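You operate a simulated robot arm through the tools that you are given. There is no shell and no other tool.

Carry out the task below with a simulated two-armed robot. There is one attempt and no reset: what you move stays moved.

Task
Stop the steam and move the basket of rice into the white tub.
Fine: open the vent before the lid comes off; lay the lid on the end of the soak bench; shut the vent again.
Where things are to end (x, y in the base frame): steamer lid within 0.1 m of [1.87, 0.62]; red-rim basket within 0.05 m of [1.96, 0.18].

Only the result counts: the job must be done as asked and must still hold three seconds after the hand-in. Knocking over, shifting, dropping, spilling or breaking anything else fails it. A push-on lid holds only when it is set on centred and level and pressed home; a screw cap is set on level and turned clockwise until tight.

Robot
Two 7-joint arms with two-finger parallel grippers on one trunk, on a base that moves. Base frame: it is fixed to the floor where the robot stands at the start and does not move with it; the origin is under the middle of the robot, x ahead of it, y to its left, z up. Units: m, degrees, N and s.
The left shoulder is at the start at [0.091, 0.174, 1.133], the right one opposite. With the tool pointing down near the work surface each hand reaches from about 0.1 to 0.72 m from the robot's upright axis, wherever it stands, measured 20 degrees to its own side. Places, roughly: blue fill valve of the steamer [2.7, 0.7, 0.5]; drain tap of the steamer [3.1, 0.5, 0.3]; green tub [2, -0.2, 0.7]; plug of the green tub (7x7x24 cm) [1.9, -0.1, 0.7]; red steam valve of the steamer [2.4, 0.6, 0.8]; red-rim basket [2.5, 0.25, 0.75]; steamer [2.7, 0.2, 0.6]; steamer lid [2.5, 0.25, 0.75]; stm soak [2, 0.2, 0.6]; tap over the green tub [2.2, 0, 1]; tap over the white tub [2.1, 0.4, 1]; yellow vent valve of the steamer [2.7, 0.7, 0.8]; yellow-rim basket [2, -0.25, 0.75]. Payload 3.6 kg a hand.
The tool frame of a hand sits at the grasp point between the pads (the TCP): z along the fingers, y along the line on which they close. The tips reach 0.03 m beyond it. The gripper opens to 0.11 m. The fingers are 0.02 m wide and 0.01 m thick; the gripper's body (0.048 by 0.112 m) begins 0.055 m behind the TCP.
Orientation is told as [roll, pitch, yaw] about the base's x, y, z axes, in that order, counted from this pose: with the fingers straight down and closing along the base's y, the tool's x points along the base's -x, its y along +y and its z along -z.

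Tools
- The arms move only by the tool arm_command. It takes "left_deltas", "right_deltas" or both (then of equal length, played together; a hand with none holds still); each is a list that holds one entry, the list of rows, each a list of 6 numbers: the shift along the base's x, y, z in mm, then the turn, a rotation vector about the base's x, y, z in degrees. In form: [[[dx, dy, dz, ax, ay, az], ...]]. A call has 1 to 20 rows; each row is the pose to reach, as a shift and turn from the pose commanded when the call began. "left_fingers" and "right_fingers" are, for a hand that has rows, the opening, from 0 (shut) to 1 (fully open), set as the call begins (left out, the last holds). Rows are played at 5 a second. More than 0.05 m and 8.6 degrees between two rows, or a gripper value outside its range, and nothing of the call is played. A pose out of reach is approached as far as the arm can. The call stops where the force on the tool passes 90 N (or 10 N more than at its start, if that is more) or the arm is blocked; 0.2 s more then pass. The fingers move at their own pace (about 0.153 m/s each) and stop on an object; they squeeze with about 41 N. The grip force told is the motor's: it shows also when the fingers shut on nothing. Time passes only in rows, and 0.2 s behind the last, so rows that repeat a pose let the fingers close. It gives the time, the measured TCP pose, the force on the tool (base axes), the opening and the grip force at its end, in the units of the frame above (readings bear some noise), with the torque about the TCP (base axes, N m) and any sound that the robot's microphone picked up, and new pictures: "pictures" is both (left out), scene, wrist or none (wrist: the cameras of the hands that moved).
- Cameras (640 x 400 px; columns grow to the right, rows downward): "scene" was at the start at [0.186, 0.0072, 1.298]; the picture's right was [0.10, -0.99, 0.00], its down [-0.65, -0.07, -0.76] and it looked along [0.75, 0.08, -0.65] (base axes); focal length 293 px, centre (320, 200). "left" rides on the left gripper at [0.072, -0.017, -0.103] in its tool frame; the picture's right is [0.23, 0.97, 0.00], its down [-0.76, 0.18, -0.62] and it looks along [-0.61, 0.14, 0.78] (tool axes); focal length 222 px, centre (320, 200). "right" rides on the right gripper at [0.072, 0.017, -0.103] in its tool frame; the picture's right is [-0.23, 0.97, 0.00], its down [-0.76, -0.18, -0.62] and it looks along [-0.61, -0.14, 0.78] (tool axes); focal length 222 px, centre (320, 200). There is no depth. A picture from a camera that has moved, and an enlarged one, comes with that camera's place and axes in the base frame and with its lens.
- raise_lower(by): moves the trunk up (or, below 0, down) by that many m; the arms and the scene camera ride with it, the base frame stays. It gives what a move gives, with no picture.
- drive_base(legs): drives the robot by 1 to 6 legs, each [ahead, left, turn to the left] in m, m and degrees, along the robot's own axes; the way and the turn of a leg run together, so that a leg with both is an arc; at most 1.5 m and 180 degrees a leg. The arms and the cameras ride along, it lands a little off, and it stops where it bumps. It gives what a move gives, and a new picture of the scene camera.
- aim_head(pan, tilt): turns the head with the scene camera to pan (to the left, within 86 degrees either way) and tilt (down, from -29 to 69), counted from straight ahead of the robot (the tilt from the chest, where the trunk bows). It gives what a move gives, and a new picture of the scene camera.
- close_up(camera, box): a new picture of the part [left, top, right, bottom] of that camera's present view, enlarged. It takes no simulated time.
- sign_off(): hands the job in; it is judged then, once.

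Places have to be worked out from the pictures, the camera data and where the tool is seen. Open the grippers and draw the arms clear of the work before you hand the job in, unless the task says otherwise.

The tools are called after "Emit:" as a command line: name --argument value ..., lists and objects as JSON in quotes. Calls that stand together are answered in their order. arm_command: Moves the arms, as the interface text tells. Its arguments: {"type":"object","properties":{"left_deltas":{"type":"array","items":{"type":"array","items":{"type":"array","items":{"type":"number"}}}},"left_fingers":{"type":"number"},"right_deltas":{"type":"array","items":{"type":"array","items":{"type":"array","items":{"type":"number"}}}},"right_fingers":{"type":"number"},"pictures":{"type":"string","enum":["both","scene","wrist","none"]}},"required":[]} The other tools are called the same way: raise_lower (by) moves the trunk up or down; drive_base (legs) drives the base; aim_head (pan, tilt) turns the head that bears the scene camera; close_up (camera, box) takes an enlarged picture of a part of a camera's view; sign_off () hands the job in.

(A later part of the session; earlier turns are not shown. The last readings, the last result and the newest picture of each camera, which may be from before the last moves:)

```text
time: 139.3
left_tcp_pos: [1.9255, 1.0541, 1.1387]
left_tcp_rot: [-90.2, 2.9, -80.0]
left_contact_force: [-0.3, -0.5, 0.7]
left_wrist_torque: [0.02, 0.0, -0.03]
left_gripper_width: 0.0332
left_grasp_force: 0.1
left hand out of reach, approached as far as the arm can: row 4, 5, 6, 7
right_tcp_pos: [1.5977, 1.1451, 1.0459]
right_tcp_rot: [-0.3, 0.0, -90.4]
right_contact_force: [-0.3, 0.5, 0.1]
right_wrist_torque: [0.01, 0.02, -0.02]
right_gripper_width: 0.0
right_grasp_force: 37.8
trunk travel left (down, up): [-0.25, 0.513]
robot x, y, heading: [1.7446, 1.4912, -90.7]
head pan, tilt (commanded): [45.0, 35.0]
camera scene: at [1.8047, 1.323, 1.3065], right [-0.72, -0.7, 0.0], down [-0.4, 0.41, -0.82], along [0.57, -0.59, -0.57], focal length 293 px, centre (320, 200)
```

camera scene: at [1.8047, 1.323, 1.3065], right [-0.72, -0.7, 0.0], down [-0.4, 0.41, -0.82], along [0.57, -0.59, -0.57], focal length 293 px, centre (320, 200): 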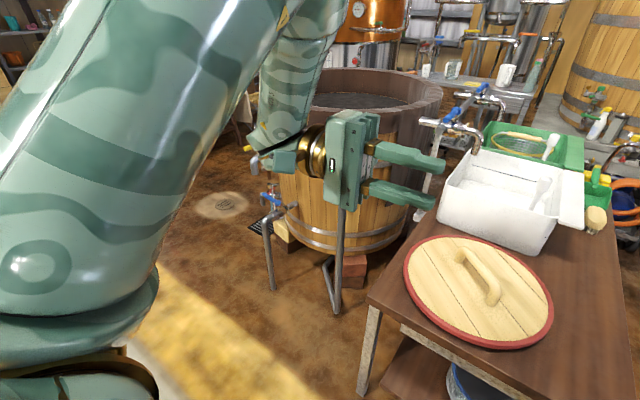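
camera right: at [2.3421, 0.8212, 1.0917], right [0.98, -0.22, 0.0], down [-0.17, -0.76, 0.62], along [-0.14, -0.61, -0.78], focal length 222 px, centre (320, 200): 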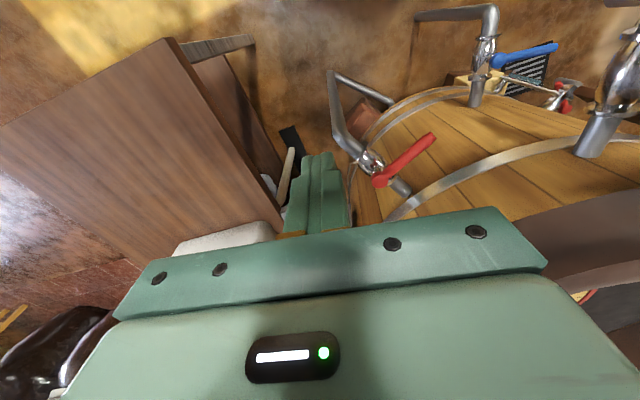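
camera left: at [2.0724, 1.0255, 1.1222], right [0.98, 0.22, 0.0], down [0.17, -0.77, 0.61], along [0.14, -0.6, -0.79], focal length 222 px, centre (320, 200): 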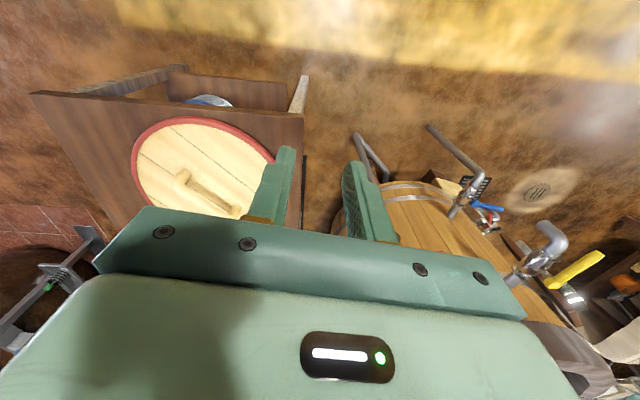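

Lowering still drives the elbow forward. I'll instead swing the hand far out to the robot's left with the fingers pointing forward, which should put the elbow behind/outside.

Emit:
arm_command --left_deltas '[[[38, 0, 5, 0, 0, 8], [76, 0, 10, 0, 0, 16], [114, 0, 15, 0, 0, 24], [152, 0, 15, 0, 0, 32], [190, 0, 15, 0, 0, 40], [228, 0, 15, 0, 0, 48], [266, 0, 15, 0, 0, 56], [304, 0, 15, 0, 0, 64], [342, 0, 15, 0, 0, 72], [380, 0, 15, 0, 0, 80], [410, 0, 15, 0, 0, 88]]]' --pictures "none"

Emit:
aim_head --pan 60 --tilt 30

```text
time: 141.7
left_tcp_pos: [2.3377, 1.0533, 1.1546]
left_tcp_rot: [-90.2, 2.9, 8.1]
left_contact_force: [0.1, -0.3, -0.3]
left_wrist_torque: [0.01, 0.0, 0.02]
left_gripper_width: 0.0331
left_grasp_force: 0.1
right_tcp_pos: [1.6004, 1.1448, 1.0467]
right_tcp_rot: [-0.3, 0.0, -90.5]
right_contact_force: [-0.2, 0.0, -0.1]
right_wrist_torque: [0.04, 0.02, -0.01]
right_gripper_width: 0.0
right_grasp_force: 37.6
trunk travel left (down, up): [-0.25, 0.513]
robot x, y, heading: [1.747, 1.4888, -90.9]
head pan, tilt (commanded): [45.0, 35.0]
```

```text
time: 142.4
left_tcp_pos: [2.3376, 1.055, 1.1554]
left_tcp_rot: [-90.1, 3.0, 7.9]
left_contact_force: [0.9, -0.1, -1.3]
left_wrist_torque: [0.0, 0.03, 0.03]
left_gripper_width: 0.0327
left_grasp_force: 0.1
right_tcp_pos: [1.5993, 1.1448, 1.046]
right_tcp_rot: [-0.3, 0.1, -90.4]
right_contact_force: [0.5, -0.4, 0.1]
right_wrist_torque: [0.0, 0.0, 0.0]
right_gripper_width: 0.0
right_grasp_force: 37.5
trunk travel left (down, up): [-0.25, 0.513]
robot x, y, heading: [1.7464, 1.4935, -91.0]
head pan, tilt (commanded): [60.0, 30.0]
camera scene: at [1.8213, 1.3398, 1.3143], right [-0.51, -0.86, 0.0], down [-0.43, 0.26, -0.87], along [0.74, -0.45, -0.5], focal length 293 px, centre (320, 200)
```

scene: 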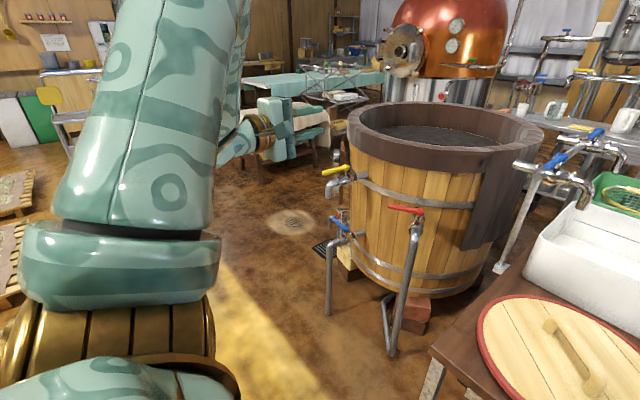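

The hand is out left with the fingers forward and the elbow straight up. I'll pull the hand further left, back and down so that the upper arm lies out to the left.

Emit:
arm_command --left_deltas '[[[20, 20, -20, 0, 0, 0], [40, 45, -40, 0, 0, 0], [60, 70, -60, 0, 0, 0], [80, 95, -80, 0, 0, 0], [100, 120, -100, 0, 0, 0], [120, 145, -120, 0, 0, 0], [140, 170, -140, 0, 0, 0], [160, 195, -160, 0, 0, 0]]]' --pictures "scene"

```text
time: 144.2
left_tcp_pos: [2.4968, 1.2519, 0.9945]
left_tcp_rot: [-90.2, 3.0, 8.0]
left_contact_force: [-0.1, 0.5, -0.2]
left_wrist_torque: [0.01, -0.02, -0.02]
left_gripper_width: 0.0328
left_grasp_force: 0.0
right_tcp_pos: [1.5993, 1.145, 1.0457]
right_tcp_rot: [-0.4, 0.2, -90.4]
right_contact_force: [1.1, 0.3, 0.9]
right_wrist_torque: [0.02, 0.02, -0.01]
right_gripper_width: 0.0002
right_grasp_force: 38.1
trunk travel left (down, up): [-0.25, 0.513]
robot x, y, heading: [1.7479, 1.4869, -91.1]
head pan, tilt (commanded): [60.0, 30.0]
camera scene: at [1.8223, 1.3404, 1.3143], right [-0.51, -0.86, 0.0], down [-0.43, 0.26, -0.87], along [0.74, -0.45, -0.5], focal length 293 px, centre (320, 200)
```

scene: 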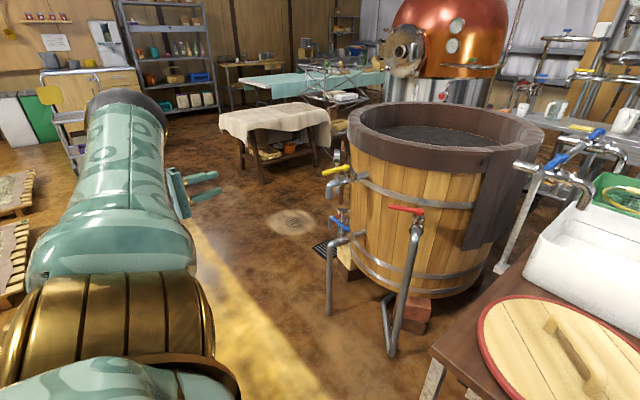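

The elbow is now out to the left at shoulder height. I'll bring the hand forward and in, keeping the fingers forward, and see whether the elbow stays outside.

Emit:
arm_command --left_deltas '[[[-30, -22, 5, 0, 0, 0], [-60, -45, 10, 0, 0, 0], [-90, -68, 15, 0, 0, 0], [-120, -90, 20, 0, 0, 0], [-150, -112, 25, 0, 0, 0], [-180, -135, 30, 0, 0, 0], [-210, -155, 35, 0, 0, 0], [-240, -175, 40, 0, 0, 0], [-270, -190, 45, 0, 0, 0], [-300, -200, 50, 0, 0, 0]]]' --pictures "scene"

```text
time: 146.4
left_tcp_pos: [2.1964, 1.0485, 1.0435]
left_tcp_rot: [-90.1, 2.8, 8.0]
left_contact_force: [-0.5, -0.8, 0.3]
left_wrist_torque: [-0.03, 0.02, 0.0]
left_gripper_width: 0.033
left_grasp_force: 0.0
right_tcp_pos: [1.598, 1.1454, 1.0466]
right_tcp_rot: [-0.2, 0.1, -90.3]
right_contact_force: [-0.6, -0.2, 0.4]
right_wrist_torque: [-0.01, 0.0, 0.0]
right_gripper_width: 0.0
right_grasp_force: 37.9
trunk travel left (down, up): [-0.25, 0.513]
robot x, y, heading: [1.7437, 1.4886, -90.9]
head pan, tilt (commanded): [60.0, 30.0]
camera scene: at [1.8208, 1.3398, 1.3143], right [-0.51, -0.86, 0.0], down [-0.43, 0.26, -0.87], along [0.74, -0.45, -0.5], focal length 293 px, centre (320, 200)
```

scene: 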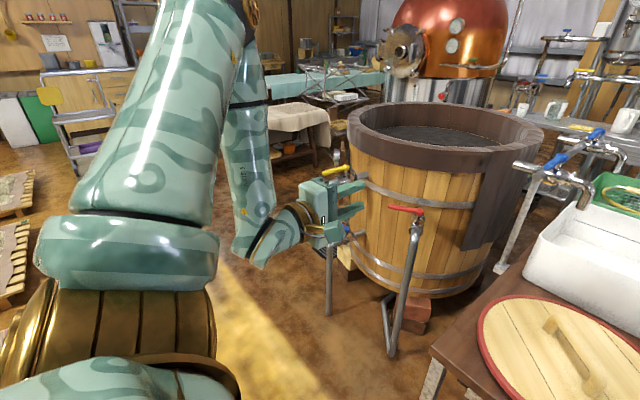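

The elbow stays up (not inside), which may already be workable. I'll turn the fingers down here and see whether the arm accepts it.

Emit:
arm_command --left_deltas '[[[0, 0, 0, 8, 0, 0], [0, 0, 0, 16, 0, 0], [0, 0, 0, 24, 0, 0], [0, 0, 0, 32, 0, 0], [0, 0, 0, 40, 0, 0], [0, 0, 0, 48, 0, 0], [0, 0, 0, 56, 0, 0], [0, 0, 0, 64, 0, 0], [0, 0, 0, 72, 0, 0], [0, 0, 0, 80, 0, 0], [0, 0, 0, 88, 0, 0]]]' --pictures "scene"

```text
time: 148.8
left_tcp_pos: [2.1975, 1.0483, 1.0445]
left_tcp_rot: [-2.4, -7.9, 3.2]
left_contact_force: [-0.1, -0.2, 0.6]
left_wrist_torque: [0.04, 0.01, 0.05]
left_gripper_width: 0.0329
left_grasp_force: 0.0
right_tcp_pos: [1.5988, 1.145, 1.0463]
right_tcp_rot: [-0.4, 0.2, -90.5]
right_contact_force: [0.3, 0.1, 0.1]
right_wrist_torque: [0.06, 0.0, 0.0]
right_gripper_width: 0.0
right_grasp_force: 36.9
trunk travel left (down, up): [-0.25, 0.513]
robot x, y, heading: [1.7475, 1.4854, -90.7]
head pan, tilt (commanded): [60.0, 30.0]
camera scene: at [1.8212, 1.3391, 1.3142], right [-0.51, -0.86, 0.0], down [-0.43, 0.26, -0.87], along [0.74, -0.44, -0.5], focal length 293 px, centre (320, 200)
```

scene: 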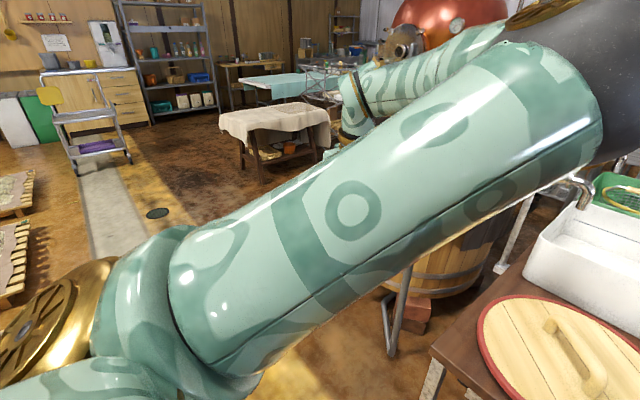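

The fingers are down but the elbow folded forward-inside again; near full reach this should still be usable. I'll raise that hand a little, then drive back to the steamer to look at the basket before choosing how to grasp it.

Emit:
arm_command --left_deltas '[[[0, 0, 30, 0, 0, 0], [0, 0, 60, 0, 0, 0], [0, 0, 90, 0, 0, 0], [0, 0, 110, 0, 0, 0]]]' --pictures "none"

Emit:
drive_base --legs '[[0, 0.713, 0], [0.25, 0, 0]]'

Emit:
aim_head --pan -10 --tilt 45

```text
time: 149.8
left_tcp_pos: [2.1969, 1.0493, 1.1561]
left_tcp_rot: [-2.5, -7.8, 3.2]
left_contact_force: [0.6, -0.4, 1.6]
left_wrist_torque: [-0.03, -0.02, -0.01]
left_gripper_width: 0.0329
left_grasp_force: 0.1
right_tcp_pos: [1.5975, 1.1446, 1.0467]
right_tcp_rot: [-0.3, 0.2, -90.4]
right_contact_force: [0.1, -0.3, 0.5]
right_wrist_torque: [0.04, -0.04, -0.02]
right_gripper_width: 0.0
right_grasp_force: 38.1
trunk travel left (down, up): [-0.25, 0.513]
robot x, y, heading: [1.7479, 1.4913, -91.0]
head pan, tilt (commanded): [60.0, 30.0]
```

```text
time: 155.2
left_tcp_pos: [2.9173, 0.7852, 1.1541]
left_tcp_rot: [-2.5, -7.9, 3.1]
left_contact_force: [0.4, 0.4, -0.3]
left_wrist_torque: [0.02, -0.01, -0.01]
left_gripper_width: 0.033
left_grasp_force: 0.1
right_tcp_pos: [2.3189, 0.8819, 1.0457]
right_tcp_rot: [-0.3, 0.3, -90.5]
right_contact_force: [-1.5, -0.3, -0.2]
right_wrist_torque: [0.02, 0.01, 0.0]
right_gripper_width: 0.0
right_grasp_force: 37.4
trunk travel left (down, up): [-0.25, 0.513]
robot x, y, heading: [2.4666, 1.2291, -91.1]
head pan, tilt (commanded): [60.0, 30.0]
camera scene: at [2.5419, 1.0766, 1.3141], right [-0.52, -0.86, 0.0], down [-0.43, 0.26, -0.87], along [0.74, -0.45, -0.5], focal length 293 px, centre (320, 200)
```

scene: 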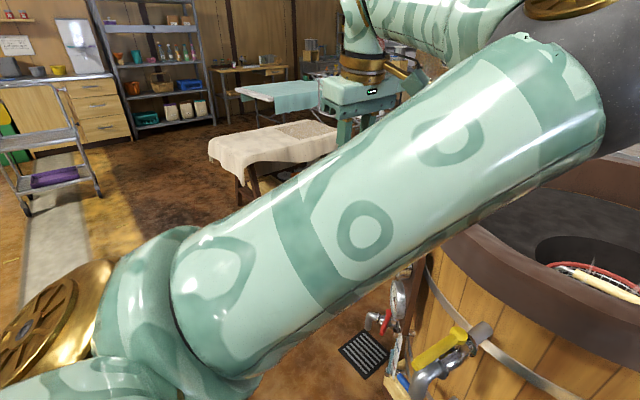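

```text
time: 156.6
left_tcp_pos: [2.9182, 0.7858, 1.1538]
left_tcp_rot: [-2.6, -7.8, 3.1]
left_contact_force: [-0.2, -1.0, 0.1]
left_wrist_torque: [0.01, 0.0, 0.01]
left_gripper_width: 0.0331
left_grasp_force: 0.1
right_tcp_pos: [2.3182, 0.8842, 1.0457]
right_tcp_rot: [-0.3, 0.1, -90.4]
right_contact_force: [1.0, -0.6, -0.3]
right_wrist_torque: [-0.02, 0.03, 0.01]
right_gripper_width: 0.0001
right_grasp_force: 37.6
trunk travel left (down, up): [-0.25, 0.513]
robot x, y, heading: [2.466, 1.2296, -91.0]
head pan, tilt (commanded): [-10.0, 45.0]
camera scene: at [2.4489, 1.0446, 1.2917], right [-0.98, 0.19, 0.0], down [0.13, 0.69, -0.71], along [-0.13, -0.69, -0.71], focal length 293 px, centre (320, 200)
```

scene: 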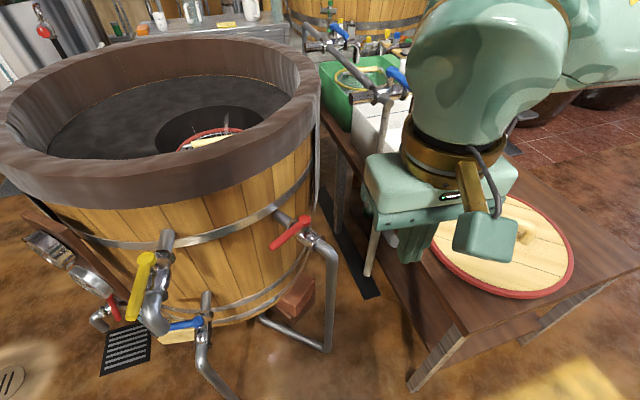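

I need to look into the opening from higher up. I'll raise the trunk 0.4 m, then creep forward and tilt the head down.

Emit:
raise_lower --by 0.4

Emit:
drive_base --legs '[[0.12, 0, 0]]'

Emit:
aim_head --pan 10 --tilt 55

```text
time: 160.4
left_tcp_pos: [2.9172, 0.7862, 1.5548]
left_tcp_rot: [-2.5, -7.9, 3.2]
left_contact_force: [0.6, -0.3, -0.9]
left_wrist_torque: [0.01, -0.01, 0.02]
left_gripper_width: 0.0329
left_grasp_force: 0.0
right_tcp_pos: [2.3197, 0.8828, 1.446]
right_tcp_rot: [-0.4, 0.1, -90.5]
right_contact_force: [0.1, 0.2, -1.0]
right_wrist_torque: [0.0, -0.01, -0.04]
right_gripper_width: 0.0001
right_grasp_force: 37.9
trunk travel left (down, up): [-0.65, 0.113]
robot x, y, heading: [2.4655, 1.2264, -91.0]
head pan, tilt (commanded): [-10.0, 45.0]
```

```text
time: 161.7
left_tcp_pos: [2.9142, 0.6667, 1.5545]
left_tcp_rot: [-2.6, -7.9, 3.0]
left_contact_force: [0.4, 0.0, 0.1]
left_wrist_torque: [0.02, -0.01, 0.0]
left_gripper_width: 0.033
left_grasp_force: 0.1
right_tcp_pos: [2.3161, 0.7642, 1.447]
right_tcp_rot: [-0.2, 0.1, -90.5]
right_contact_force: [0.1, -0.3, 0.5]
right_wrist_torque: [0.01, 0.0, 0.01]
right_gripper_width: 0.0001
right_grasp_force: 38.0
trunk travel left (down, up): [-0.65, 0.113]
robot x, y, heading: [2.4604, 1.1118, -91.1]
head pan, tilt (commanded): [-10.0, 45.0]
camera scene: at [2.448, 1.0154, 1.6957], right [-0.98, 0.19, 0.0], down [0.14, 0.69, -0.71], along [-0.14, -0.69, -0.71], focal length 293 px, centre (320, 200)
```

scene: 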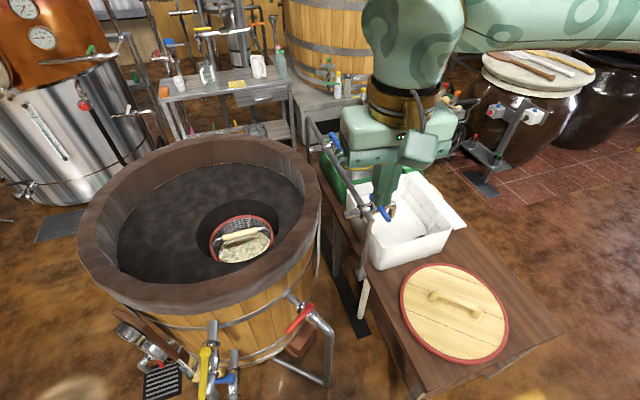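

```text
time: 162.5
left_tcp_pos: [2.9134, 0.6656, 1.5548]
left_tcp_rot: [-2.6, -7.9, 3.0]
left_contact_force: [-0.3, -1.0, -0.2]
left_wrist_torque: [0.0, 0.0, -0.02]
left_gripper_width: 0.0331
left_grasp_force: 0.2
right_tcp_pos: [2.3159, 0.7631, 1.4453]
right_tcp_rot: [-0.2, 0.1, -90.6]
right_contact_force: [-0.9, 0.7, 0.4]
right_wrist_torque: [0.02, 0.02, 0.02]
right_gripper_width: 0.0
right_grasp_force: 37.4
trunk travel left (down, up): [-0.65, 0.113]
robot x, y, heading: [2.4647, 1.1073, -91.0]
head pan, tilt (commanded): [10.0, 55.0]
camera scene: at [2.4748, 1.022, 1.6822], right [-0.99, -0.15, 0.0], down [-0.13, 0.81, -0.57], along [0.09, -0.57, -0.82], focal length 293 px, centre (320, 200)
```

scene: 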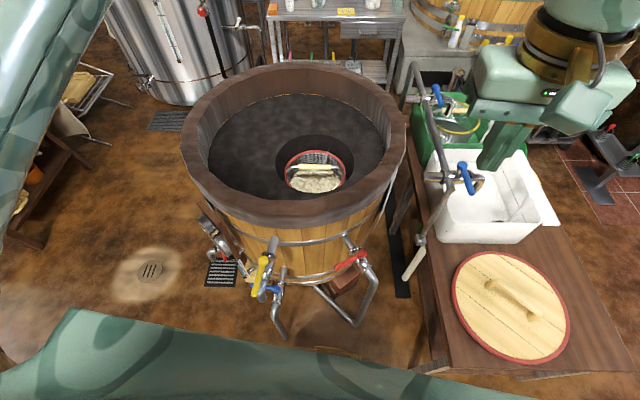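

Excellent view from above. I'll zoom in on the basket in its opening, and on the white tub with its tap.

Emit:
close_up --camera "scene" --box '[250, 110, 378, 190]'

Emit:
close_up --camera "scene" --box '[390, 70, 582, 190]'

Emit:
close_up --camera "scene" --box '[390, 140, 600, 271]'

```text
5.00 times, centred on (314, 150) of scene
camera zoom: at [2.4748, 1.022, 1.6822], right [-0.99, -0.15, 0.0], down [-0.13, 0.81, -0.57], along [0.09, -0.57, -0.82], focal length 1467 px, centre (350, 450)
```

zoom: 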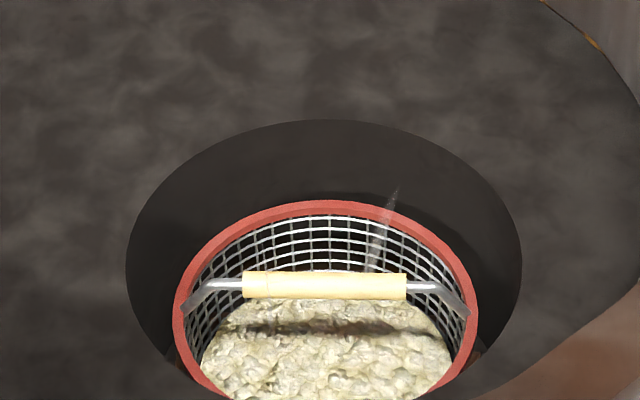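

```text
3.33 times, centred on (486, 130) of scene
camera zoom: at [2.4748, 1.022, 1.6822], right [-0.99, -0.15, 0.0], down [-0.13, 0.81, -0.57], along [0.09, -0.57, -0.82], focal length 978 px, centre (-233, 433)
```

zoom: 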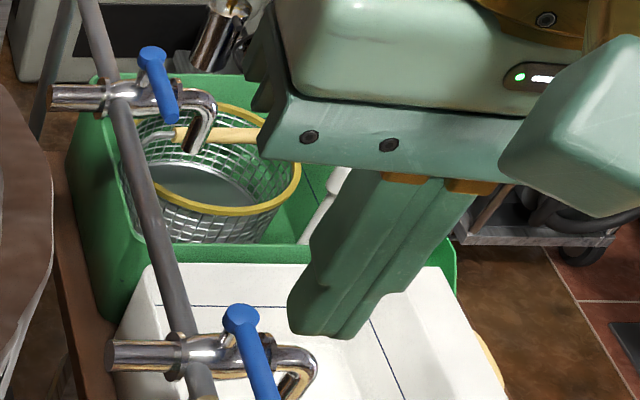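

```text
3.05 times, centred on (495, 206) of scene
camera zoom: at [2.4748, 1.022, 1.6822], right [-0.99, -0.15, 0.0], down [-0.13, 0.81, -0.57], along [0.09, -0.57, -0.82], focal length 894 px, centre (-213, 183)
```

zoom: 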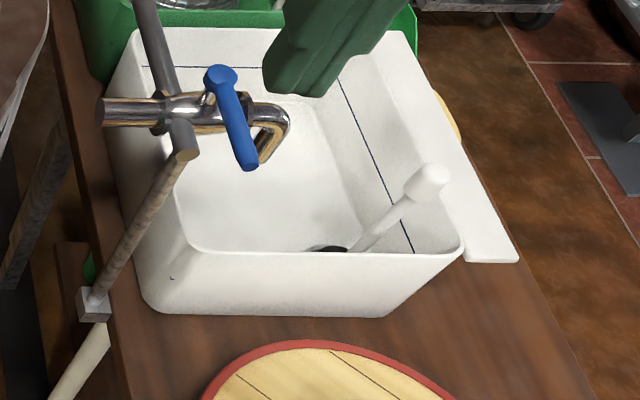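

The basket has a fixed-looking bail with a wooden grip along about 8° from x, near (2.62, 0.23, 0.77), rim about z≈0.72. Before taking it I'll shut the vent with the right hand, whose arm is in a good posture: lower the trunk, back off and move left.

Emit:
drive_base --legs '[[-0.11, 0, 0], [0, 0.385, 0]]'

Emit:
raise_lower --by -0.4

Emit:
aim_head --pan -10 --tilt 55

```text
time: 165.8
left_tcp_pos: [3.3006, 0.7692, 1.5546]
left_tcp_rot: [-2.6, -7.9, 3.0]
left_contact_force: [0.1, 0.9, 0.3]
left_wrist_torque: [-0.02, 0.01, 0.03]
left_gripper_width: 0.033
left_grasp_force: 0.1
right_tcp_pos: [2.7026, 0.8679, 1.4466]
right_tcp_rot: [-0.3, 0.2, -90.6]
right_contact_force: [-0.2, 0.1, -0.6]
right_wrist_torque: [-0.03, -0.02, 0.0]
right_gripper_width: 0.0
right_grasp_force: 37.6
trunk travel left (down, up): [-0.65, 0.113]
robot x, y, heading: [2.8497, 1.2105, -91.1]
head pan, tilt (commanded): [10.0, 55.0]
camera scene: at [2.8611, 1.1267, 1.6822], right [-0.99, -0.15, 0.0], down [-0.13, 0.81, -0.57], along [0.09, -0.57, -0.82], focal length 293 px, centre (320, 200)
```

scene: 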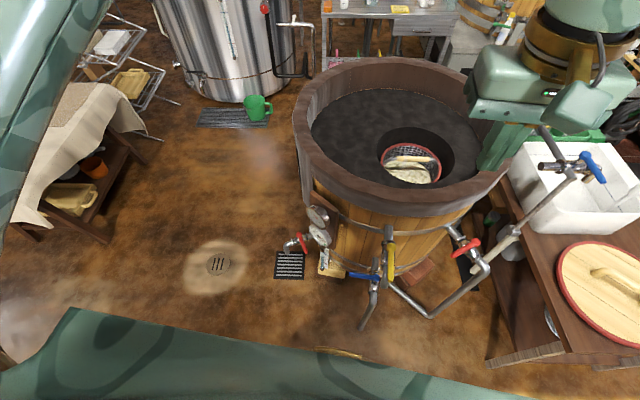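

```text
time: 169.6
left_tcp_pos: [3.301, 0.7705, 1.1557]
left_tcp_rot: [-2.6, -7.9, 3.0]
left_contact_force: [-0.1, -0.2, 0.0]
left_wrist_torque: [0.02, -0.01, 0.03]
left_gripper_width: 0.0331
left_grasp_force: 0.0
right_tcp_pos: [2.7032, 0.8675, 1.0473]
right_tcp_rot: [-0.3, 0.1, -90.6]
right_contact_force: [0.5, 0.8, 0.3]
right_wrist_torque: [-0.03, 0.0, 0.02]
right_gripper_width: 0.0
right_grasp_force: 37.7
trunk travel left (down, up): [-0.25, 0.513]
robot x, y, heading: [2.8492, 1.2099, -91.1]
head pan, tilt (commanded): [10.0, 55.0]
```

```text
time: 170.4
left_tcp_pos: [3.3011, 0.7695, 1.1533]
left_tcp_rot: [-2.6, -8.0, 3.0]
left_contact_force: [0.3, -1.0, 0.7]
left_wrist_torque: [0.02, 0.0, -0.01]
left_gripper_width: 0.0332
left_grasp_force: 0.0
right_tcp_pos: [2.7042, 0.8679, 1.0457]
right_tcp_rot: [-0.2, 0.1, -90.6]
right_contact_force: [0.3, -0.4, -0.8]
right_wrist_torque: [0.02, -0.02, 0.01]
right_gripper_width: 0.0002
right_grasp_force: 37.9
trunk travel left (down, up): [-0.25, 0.513]
robot x, y, heading: [2.8544, 1.2066, -90.9]
head pan, tilt (commanded): [-10.0, 55.0]
camera scene: at [2.8355, 1.0374, 1.2782], right [-0.98, 0.19, 0.0], down [0.16, 0.8, -0.57], along [-0.11, -0.56, -0.82], focal length 293 px, centre (320, 200)
```

scene: 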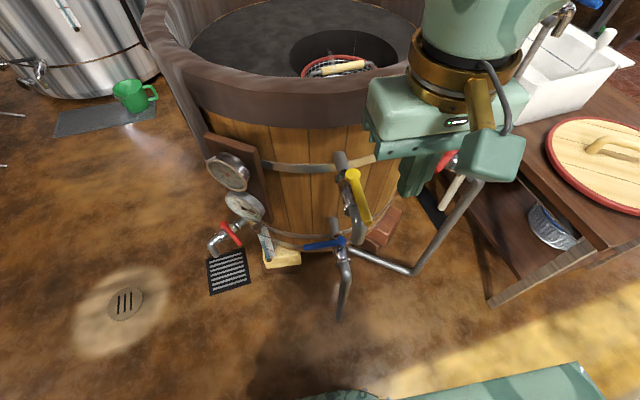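

With this view and the earlier ones, the basket grip centre triangulates to (2.620, 0.228, 0.774). The vent lever runs from (2.703, 0.697) to (2.705, 0.803). I'll bring the closed right fingers to its -x side, stopping just above.

Emit:
arm_command --right_deltas '[[[-20, -35, -15, 0, 0, 0], [-40, -70, -30, 0, 0, 0], [-49, -102, -50, 0, 0, 0], [-49, -102, -90, 0, 0, 0], [-49, -102, -130, 0, 0, 0], [-49, -102, -150, 0, 0, 0]]]' --right_fingers 0 --pictures "both"

Emit:
close_up --camera "scene" --box '[270, 90, 470, 215]'

```text
time: 171.8
left_tcp_pos: [3.3021, 0.7705, 1.1548]
left_tcp_rot: [-2.6, -7.9, 3.0]
left_contact_force: [-0.6, 0.6, 0.4]
left_wrist_torque: [-0.02, -0.02, -0.02]
left_gripper_width: 0.0332
left_grasp_force: 0.1
right_tcp_pos: [2.6541, 0.7648, 0.8961]
right_tcp_rot: [-0.2, 0.2, -90.6]
right_contact_force: [-0.6, -0.1, 0.0]
right_wrist_torque: [-0.01, 0.02, -0.01]
right_gripper_width: 0.0
right_grasp_force: 37.6
trunk travel left (down, up): [-0.25, 0.513]
robot x, y, heading: [2.8503, 1.2127, -90.9]
head pan, tilt (commanded): [-10.0, 55.0]
camera scene: at [2.8352, 1.0375, 1.2783], right [-0.98, 0.19, 0.0], down [0.16, 0.8, -0.57], along [-0.11, -0.56, -0.82], focal length 293 px, centre (320, 200)
camera right: at [2.6729, 0.8378, 1.0012], right [0.97, -0.24, 0.0], down [-0.18, -0.76, 0.62], along [-0.15, -0.6, -0.78], focal length 222 px, centre (320, 200)
```

scene: 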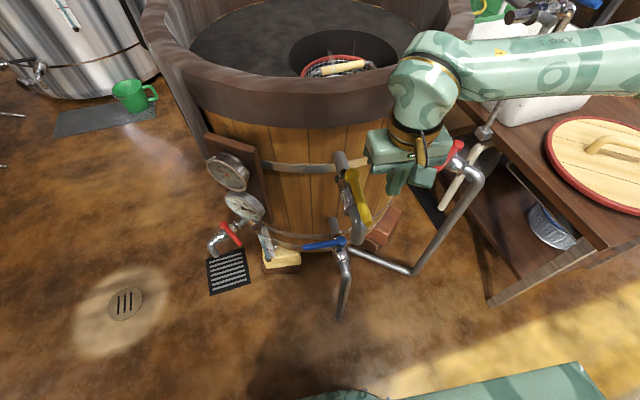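
right: 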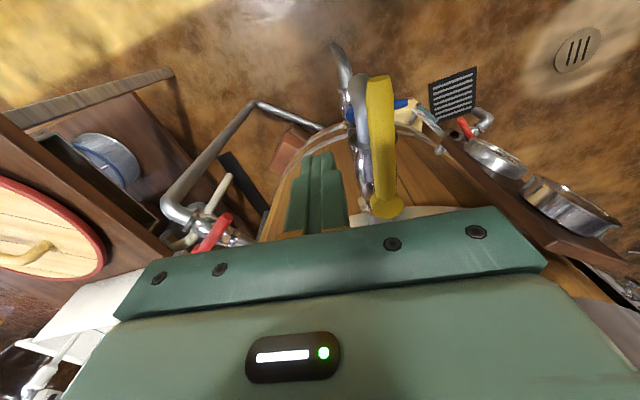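

```text
3.20 times, centred on (370, 152) of scene
camera zoom: at [2.8352, 1.0375, 1.2783], right [-0.98, 0.19, 0.0], down [0.16, 0.8, -0.57], along [-0.11, -0.56, -0.82], focal length 939 px, centre (160, 352)
```

zoom: 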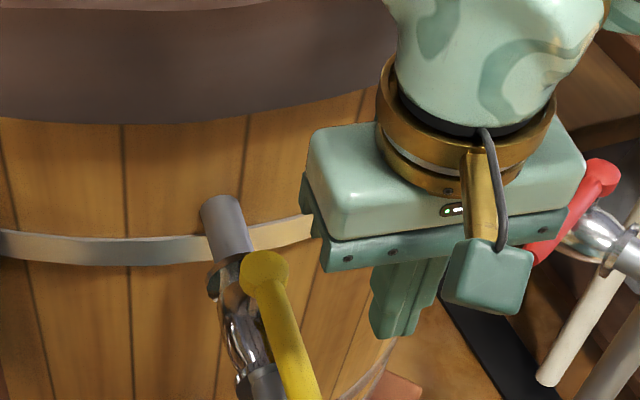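

The fingers are beside the lever on its -x side. I'll lower to lever height and sweep it clockwise back across the pipe.

Emit:
arm_command --right_deltas '[[[0, 0, -15, 0, 0, 0], [0, 0, -30, 0, 0, 0], [13, 0, -30, 0, 0, 0], [25, 0, -30, 0, 0, 0], [35, 2, -30, 0, 0, 0], [44, 3, -30, 0, 0, 0], [54, 2, -30, 0, 0, 0], [63, 1, -30, 0, 0, 0], [72, -2, -30, 0, 0, 0], [81, -5, -30, 0, 0, 0], [89, -10, -30, 0, 0, 0], [97, -16, -30, 0, 0, 0], [103, -24, -30, 0, 0, 0], [109, -31, -30, 0, 0, 0], [113, -40, -30, 0, 0, 0], [117, -47, -30, 0, 0, 0]]]' --pictures "both"

Emit:
close_up --camera "scene" --box '[230, 90, 430, 215]'

```text
time: 175.2
left_tcp_pos: [3.303, 0.7691, 1.1541]
left_tcp_rot: [-2.7, -8.0, 3.1]
left_contact_force: [0.2, -0.1, -0.2]
left_wrist_torque: [0.01, 0.0, 0.06]
left_gripper_width: 0.0328
left_grasp_force: 0.0
right_tcp_pos: [2.7727, 0.7181, 0.8668]
right_tcp_rot: [-0.2, 0.1, -90.6]
right_contact_force: [-0.7, 0.3, -0.6]
right_wrist_torque: [-0.02, 0.01, 0.0]
right_gripper_width: 0.0004
right_grasp_force: 37.5
trunk travel left (down, up): [-0.25, 0.513]
robot x, y, heading: [2.8535, 1.2075, -91.1]
head pan, tilt (commanded): [-10.0, 55.0]
camera scene: at [2.8355, 1.0375, 1.2782], right [-0.98, 0.19, 0.0], down [0.16, 0.8, -0.57], along [-0.11, -0.56, -0.82], focal length 293 px, centre (320, 200)
camera right: at [2.7908, 0.7907, 0.9707], right [0.97, -0.24, 0.0], down [-0.18, -0.76, 0.62], along [-0.15, -0.6, -0.78], focal length 222 px, centre (320, 200)
```

scene: 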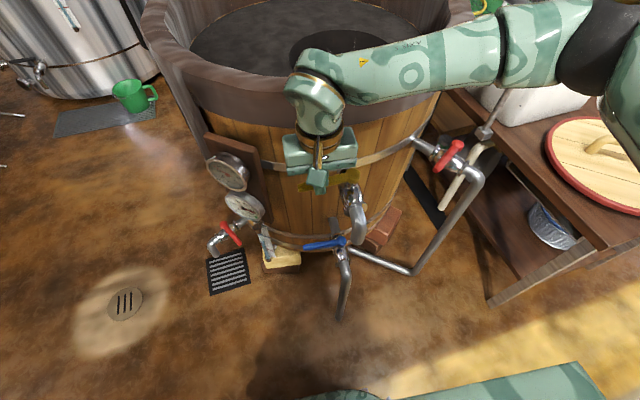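
right: 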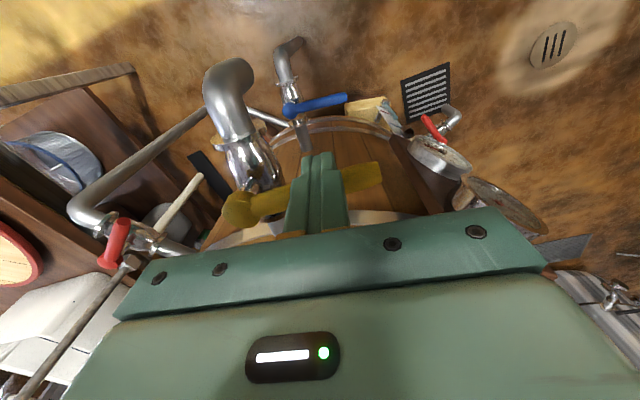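

```text
3.20 times, centred on (330, 152) of scene
camera zoom: at [2.8355, 1.0375, 1.2782], right [-0.98, 0.19, 0.0], down [0.16, 0.8, -0.57], along [-0.11, -0.56, -0.82], focal length 939 px, centre (288, 352)
```

zoom: 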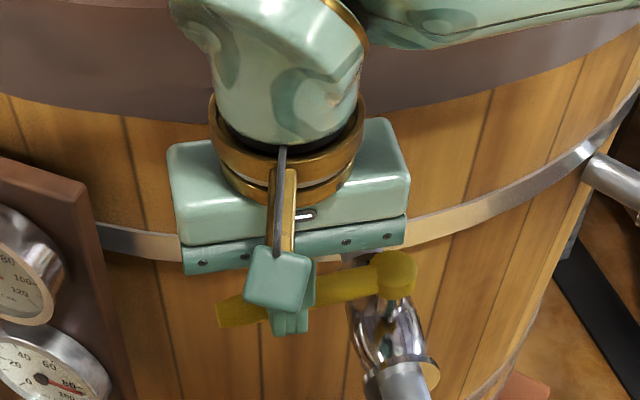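

The lever is swept across. I'll push a little more toward the tub until it meets its closed stop.

Emit:
arm_command --right_deltas '[[[1, -4, 0, 0, 0, 0], [2, -8, 0, 0, 0, 0], [2, -12, 0, 0, 0, 0], [2, -15, 0, 0, 0, 0]]]' --pictures "scene"

Emit:
close_up --camera "scene" --box '[230, 90, 430, 215]'

```text
time: 176.2
left_tcp_pos: [3.3016, 0.7733, 1.1567]
left_tcp_rot: [-2.9, -7.9, 3.0]
left_contact_force: [0.0, 0.2, 0.1]
left_wrist_torque: [-0.02, 0.0, 0.05]
left_gripper_width: 0.0328
left_grasp_force: 0.1
right_tcp_pos: [2.7743, 0.71, 0.867]
right_tcp_rot: [-0.2, 0.7, -90.5]
right_contact_force: [-0.5, 35.6, -3.6]
right_wrist_torque: [1.13, -0.32, -0.06]
right_gripper_width: 0.0
right_grasp_force: 38.2
trunk travel left (down, up): [-0.25, 0.513]
robot x, y, heading: [2.8466, 1.214, -91.2]
head pan, tilt (commanded): [-10.0, 55.0]
camera scene: at [2.8352, 1.0419, 1.2787], right [-0.98, 0.19, 0.0], down [0.16, 0.8, -0.58], along [-0.11, -0.57, -0.82], focal length 293 px, centre (320, 200)
```

scene: 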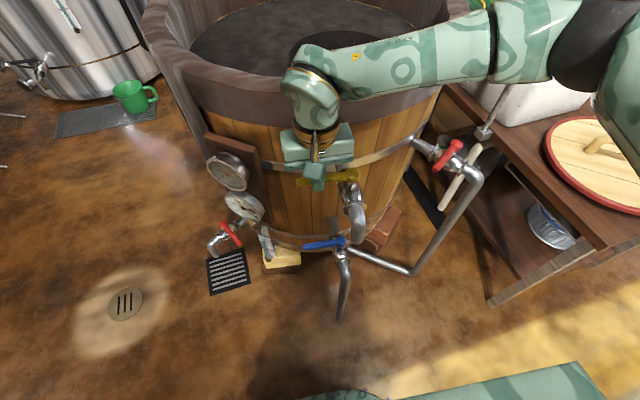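

```text
3.20 times, centred on (330, 152) of scene
camera zoom: at [2.8352, 1.0419, 1.2787], right [-0.98, 0.19, 0.0], down [0.16, 0.8, -0.58], along [-0.11, -0.57, -0.82], focal length 939 px, centre (288, 352)
```

zoom: 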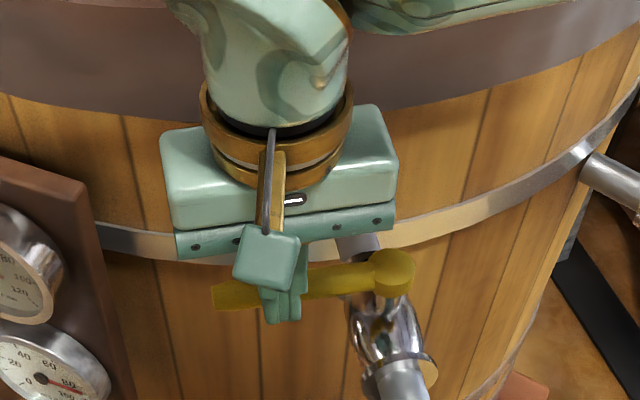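

The lever met its stop (36 N), so the vent is shut again. I'll back the right hand away outward and up.

Emit:
arm_command --right_deltas '[[[0, 15, 0, 0, 0, 0], [0, 40, 5, 0, 0, 0], [-10, 70, 30, 0, 0, 0], [-20, 100, 65, 0, 0, 0], [-35, 125, 100, 0, 0, 0], [-50, 145, 140, 0, 0, 0], [-65, 155, 180, 0, 0, 0], [-70, 160, 200, 0, 0, 0]]]' --pictures "scene"

Emit:
close_up --camera "scene" --box '[230, 100, 470, 250]'

```text
time: 178.0
left_tcp_pos: [3.3009, 0.7685, 1.155]
left_tcp_rot: [-2.6, -7.8, 3.1]
left_contact_force: [0.5, -0.1, 0.3]
left_wrist_torque: [-0.01, 0.02, 0.02]
left_gripper_width: 0.0329
left_grasp_force: 0.1
right_tcp_pos: [2.7035, 0.8637, 1.0682]
right_tcp_rot: [-0.3, 0.1, -90.6]
right_contact_force: [-0.3, -0.1, -0.3]
right_wrist_torque: [0.01, 0.02, 0.03]
right_gripper_width: 0.0001
right_grasp_force: 37.6
trunk travel left (down, up): [-0.25, 0.513]
robot x, y, heading: [2.8503, 1.211, -91.0]
head pan, tilt (commanded): [-10.0, 55.0]
camera scene: at [2.8355, 1.0375, 1.2782], right [-0.98, 0.19, 0.0], down [0.16, 0.8, -0.57], along [-0.11, -0.56, -0.82], focal length 293 px, centre (320, 200)
```

scene: 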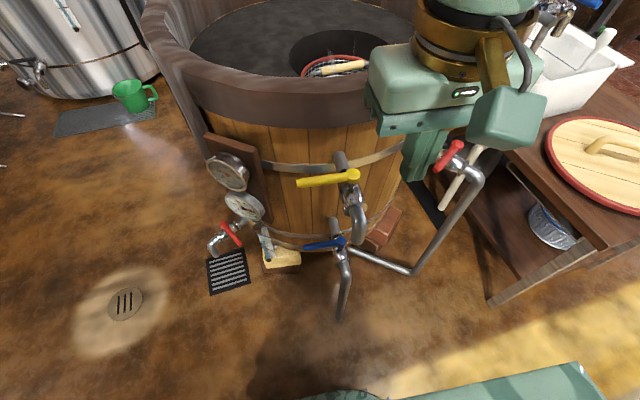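

```text
2.67 times, centred on (350, 175) of scene
camera zoom: at [2.8355, 1.0375, 1.2782], right [-0.98, 0.19, 0.0], down [0.16, 0.8, -0.57], along [-0.11, -0.56, -0.82], focal length 782 px, centre (240, 267)
```

zoom: 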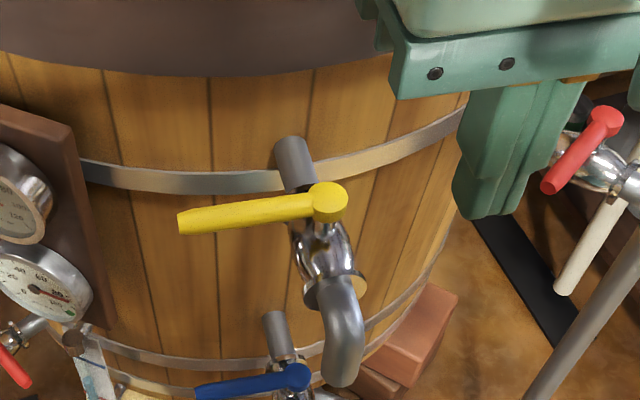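

Both valves now read shut. For the basket I'll use the left arm with the robot turned so its left shoulder comes nearer the steamer: move to about (2.46, 1.22) and turn right 29°.

Emit:
drive_base --legs '[[-0.02, -0.39, 0], [0, 0, -29]]'

Emit:
aim_head --pan 30 --tilt 45

```text
time: 181.8
left_tcp_pos: [2.653, 0.6358, 1.1542]
left_tcp_rot: [-2.6, -7.8, -26.0]
left_contact_force: [0.3, -0.7, 0.5]
left_wrist_torque: [0.03, -0.02, 0.05]
left_gripper_width: 0.0332
left_grasp_force: 0.0
right_tcp_pos: [2.1767, 1.0069, 1.0686]
right_tcp_rot: [-0.2, 0.0, -119.6]
right_contact_force: [-0.2, -0.6, 0.0]
right_wrist_torque: [-0.02, -0.03, -0.03]
right_gripper_width: 0.0
right_grasp_force: 37.7
trunk travel left (down, up): [-0.25, 0.513]
robot x, y, heading: [2.4745, 1.2402, -120.3]
head pan, tilt (commanded): [-10.0, 55.0]
camera scene: at [2.3767, 1.0956, 1.2782], right [-0.76, 0.64, 0.0], down [0.53, 0.63, -0.57], along [-0.37, -0.44, -0.82], focal length 293 px, centre (320, 200)
```

scene: 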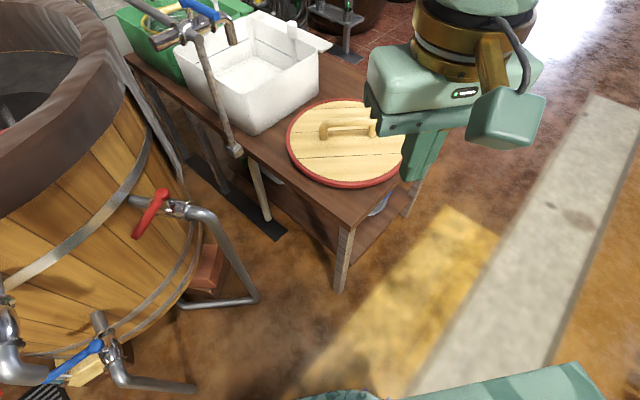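

```text
time: 182.9
left_tcp_pos: [2.6544, 0.6348, 1.1543]
left_tcp_rot: [-2.5, -7.8, -26.0]
left_contact_force: [0.9, 0.4, 0.8]
left_wrist_torque: [-0.01, -0.02, 0.03]
left_gripper_width: 0.0332
left_grasp_force: 0.1
right_tcp_pos: [2.1774, 1.0071, 1.0674]
right_tcp_rot: [-0.2, 0.1, -119.7]
right_contact_force: [0.2, 0.2, -1.1]
right_wrist_torque: [-0.01, 0.03, -0.02]
right_gripper_width: 0.0
right_grasp_force: 37.4
trunk travel left (down, up): [-0.25, 0.513]
robot x, y, heading: [2.4713, 1.241, -119.9]
head pan, tilt (commanded): [30.0, 45.0]
camera scene: at [2.4232, 1.0692, 1.2916], right [-1.0, 0.0, 0.0], down [0.0, 0.71, -0.71], along [0.0, -0.71, -0.71], focal length 293 px, centre (320, 200)
```

scene: 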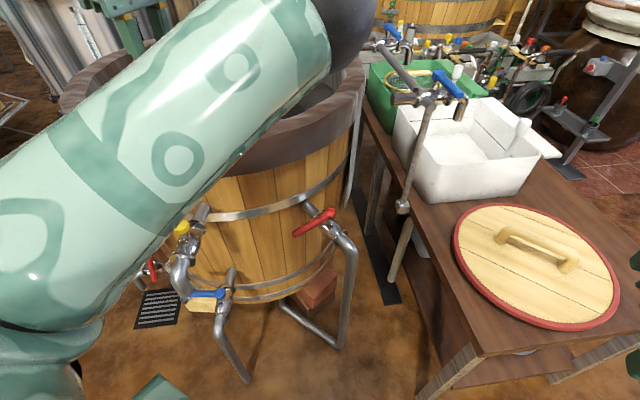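

The left hand hovers near the tub rim's height with room. I'll rotate it about 35° so its closing line crosses the basket grip, and check that the arm accepts it.

Emit:
arm_command --left_deltas '[[[0, 0, 10, 0.5, 2, 7], [0, 0, 20, 1, 4, 14], [0, 0, 30, 1.5, 6, 21], [0, 0, 40, 2, 7, 28], [0, 0, 40, 2, 7, 34.6]]]' --left_fingers 0.6 --pictures "both"

```text
time: 184.1
left_tcp_pos: [2.6541, 0.6358, 1.1949]
left_tcp_rot: [-1.6, -0.9, 8.7]
left_contact_force: [0.0, -0.7, 0.2]
left_wrist_torque: [0.0, -0.02, 0.01]
left_gripper_width: 0.0658
left_grasp_force: 0.0
right_tcp_pos: [2.1763, 1.0066, 1.069]
right_tcp_rot: [-0.3, 0.1, -119.7]
right_contact_force: [-1.0, 0.8, 0.0]
right_wrist_torque: [0.02, 0.01, -0.02]
right_gripper_width: 0.0
right_grasp_force: 37.6
trunk travel left (down, up): [-0.25, 0.513]
robot x, y, heading: [2.4725, 1.2394, -119.9]
head pan, tilt (commanded): [30.0, 45.0]
camera scene: at [2.4232, 1.069, 1.2916], right [-1.0, 0.0, 0.0], down [0.0, 0.71, -0.71], along [0.0, -0.71, -0.71], focal length 293 px, centre (320, 200)
camera left: at [2.5834, 0.61, 1.2974], right [-0.37, 0.93, -0.03], down [0.72, 0.31, 0.63], along [0.59, 0.21, -0.78], focal length 222 px, centre (320, 200)
```

scene: 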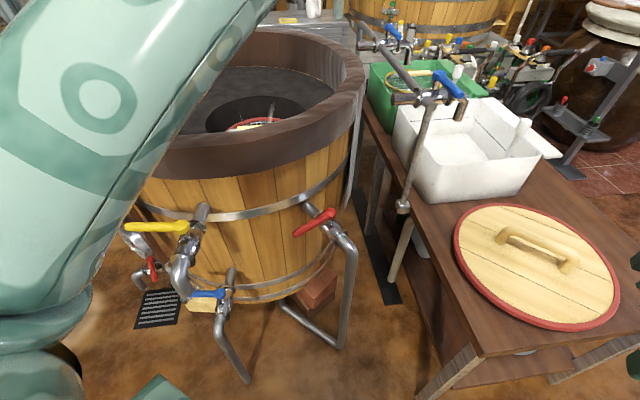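
left: 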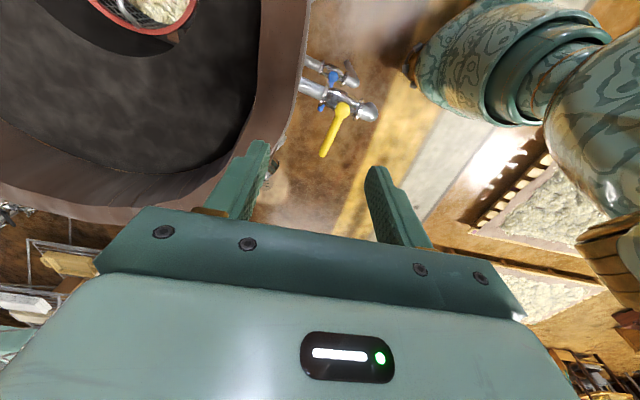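

Accepted, and the elbow lifted out of view. Now I'll lean the fingers forward about 30° while reaching over the tub at a safe height.

Emit:
arm_command --left_deltas '[[[-5, -25, 0, -5, 0, 0], [-10, -50, 0, -10, 0, 0], [-15, -75, 0, -15, 0, 0], [-20, -100, 0, -20, 0, 0], [-25, -125, 0, -25, 0, 0], [-30, -150, 0, -30, 0, 0], [-34, -180, 0, -30, 0, 0]]]' --pictures "both"

```text
time: 185.7
left_tcp_pos: [2.6201, 0.453, 1.1922]
left_tcp_rot: [-31.4, 3.6, 7.9]
left_contact_force: [0.4, -0.4, -0.5]
left_wrist_torque: [0.02, 0.04, 0.01]
left_gripper_width: 0.0661
left_grasp_force: 0.0
right_tcp_pos: [2.1784, 1.0061, 1.0685]
right_tcp_rot: [-0.3, 0.2, -119.6]
right_contact_force: [0.5, 0.7, 0.3]
right_wrist_torque: [0.03, 0.0, 0.04]
right_gripper_width: 0.0001
right_grasp_force: 37.8
trunk travel left (down, up): [-0.25, 0.513]
robot x, y, heading: [2.4755, 1.2417, -120.3]
head pan, tilt (commanded): [30.0, 45.0]
camera scene: at [2.4238, 1.0682, 1.2915], right [-1.0, 0.0, 0.0], down [0.0, 0.71, -0.71], along [0.0, -0.71, -0.71], focal length 293 px, centre (320, 200)
camera left: at [2.5496, 0.4836, 1.2936], right [-0.37, 0.79, -0.49], down [0.72, 0.58, 0.39], along [0.59, -0.21, -0.78], focal length 222 px, centre (320, 200)
```

scene: 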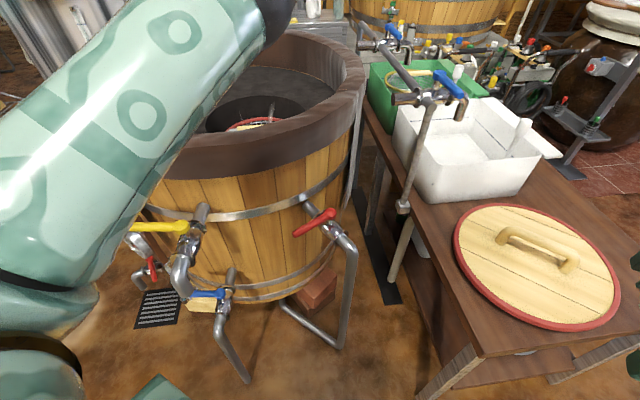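
left: 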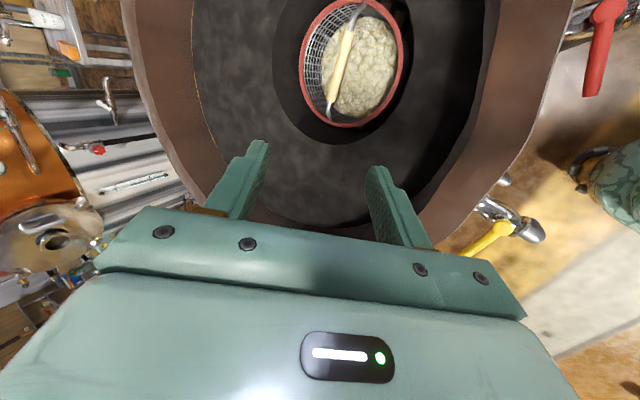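

The arm follows without trouble and the wrist camera sees the basket. I'll zoom in on it to refine the grip's place.

Emit:
close_up --camera "left" --box '[260, 0, 440, 112]'

```text
3.56 times, centred on (350, 56) of left
camera zoom: at [2.5496, 0.4836, 1.2936], right [-0.37, 0.79, -0.49], down [0.72, 0.58, 0.39], along [0.59, -0.21, -0.78], focal length 790 px, centre (213, 712)
```

zoom: 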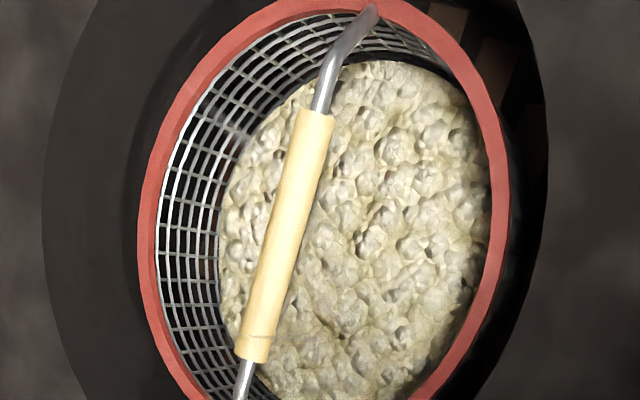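

The grip is near (2.613, 0.25, 0.79), turned about 9°. I'll bring the base forward (world -y) in two small moves, so the hand comes above it.

Emit:
drive_base --legs '[[0.104, 0.06, 0]]'

Emit:
close_up --camera "left" --box '[200, 0, 440, 150]'

```text
time: 186.9
left_tcp_pos: [2.6199, 0.3329, 1.193]
left_tcp_rot: [-31.2, 3.7, 8.0]
left_contact_force: [-0.1, -0.7, 0.2]
left_wrist_torque: [0.03, 0.01, 0.01]
left_gripper_width: 0.0658
left_grasp_force: 0.1
right_tcp_pos: [2.177, 0.8849, 1.069]
right_tcp_rot: [-0.2, 0.3, -119.5]
right_contact_force: [-0.3, 0.0, -0.3]
right_wrist_torque: [0.03, 0.04, -0.01]
right_gripper_width: 0.0
right_grasp_force: 37.7
trunk travel left (down, up): [-0.25, 0.513]
robot x, y, heading: [2.4748, 1.1192, -120.1]
head pan, tilt (commanded): [30.0, 45.0]
camera scene: at [2.4233, 0.9475, 1.2914], right [-1.0, 0.0, 0.0], down [0.0, 0.71, -0.71], along [0.0, -0.71, -0.71], focal length 293 px, centre (320, 200)
```

scene: 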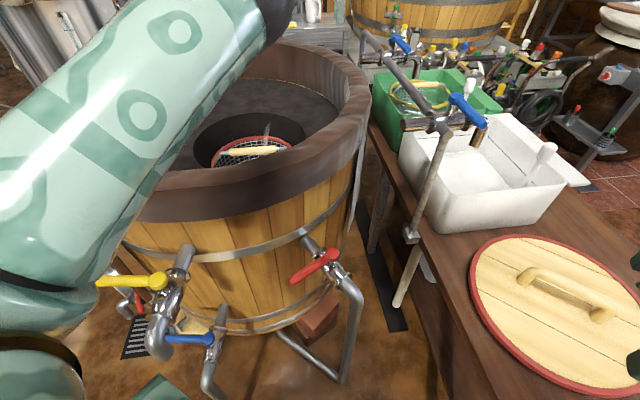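

```text
2.67 times, centred on (320, 75) of left
camera zoom: at [2.5496, 0.3633, 1.2933], right [-0.37, 0.79, -0.49], down [0.71, 0.58, 0.39], along [0.59, -0.21, -0.78], focal length 592 px, centre (320, 533)
```

zoom: 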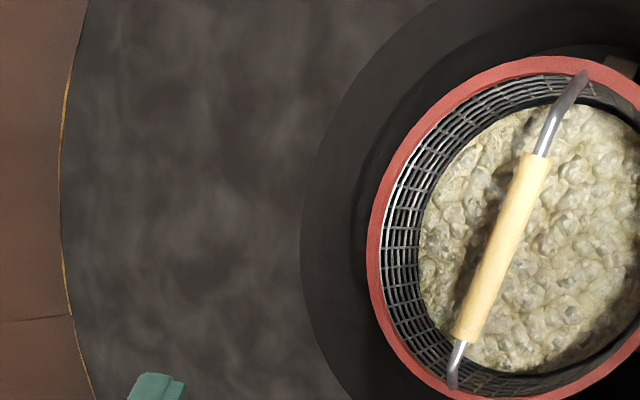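

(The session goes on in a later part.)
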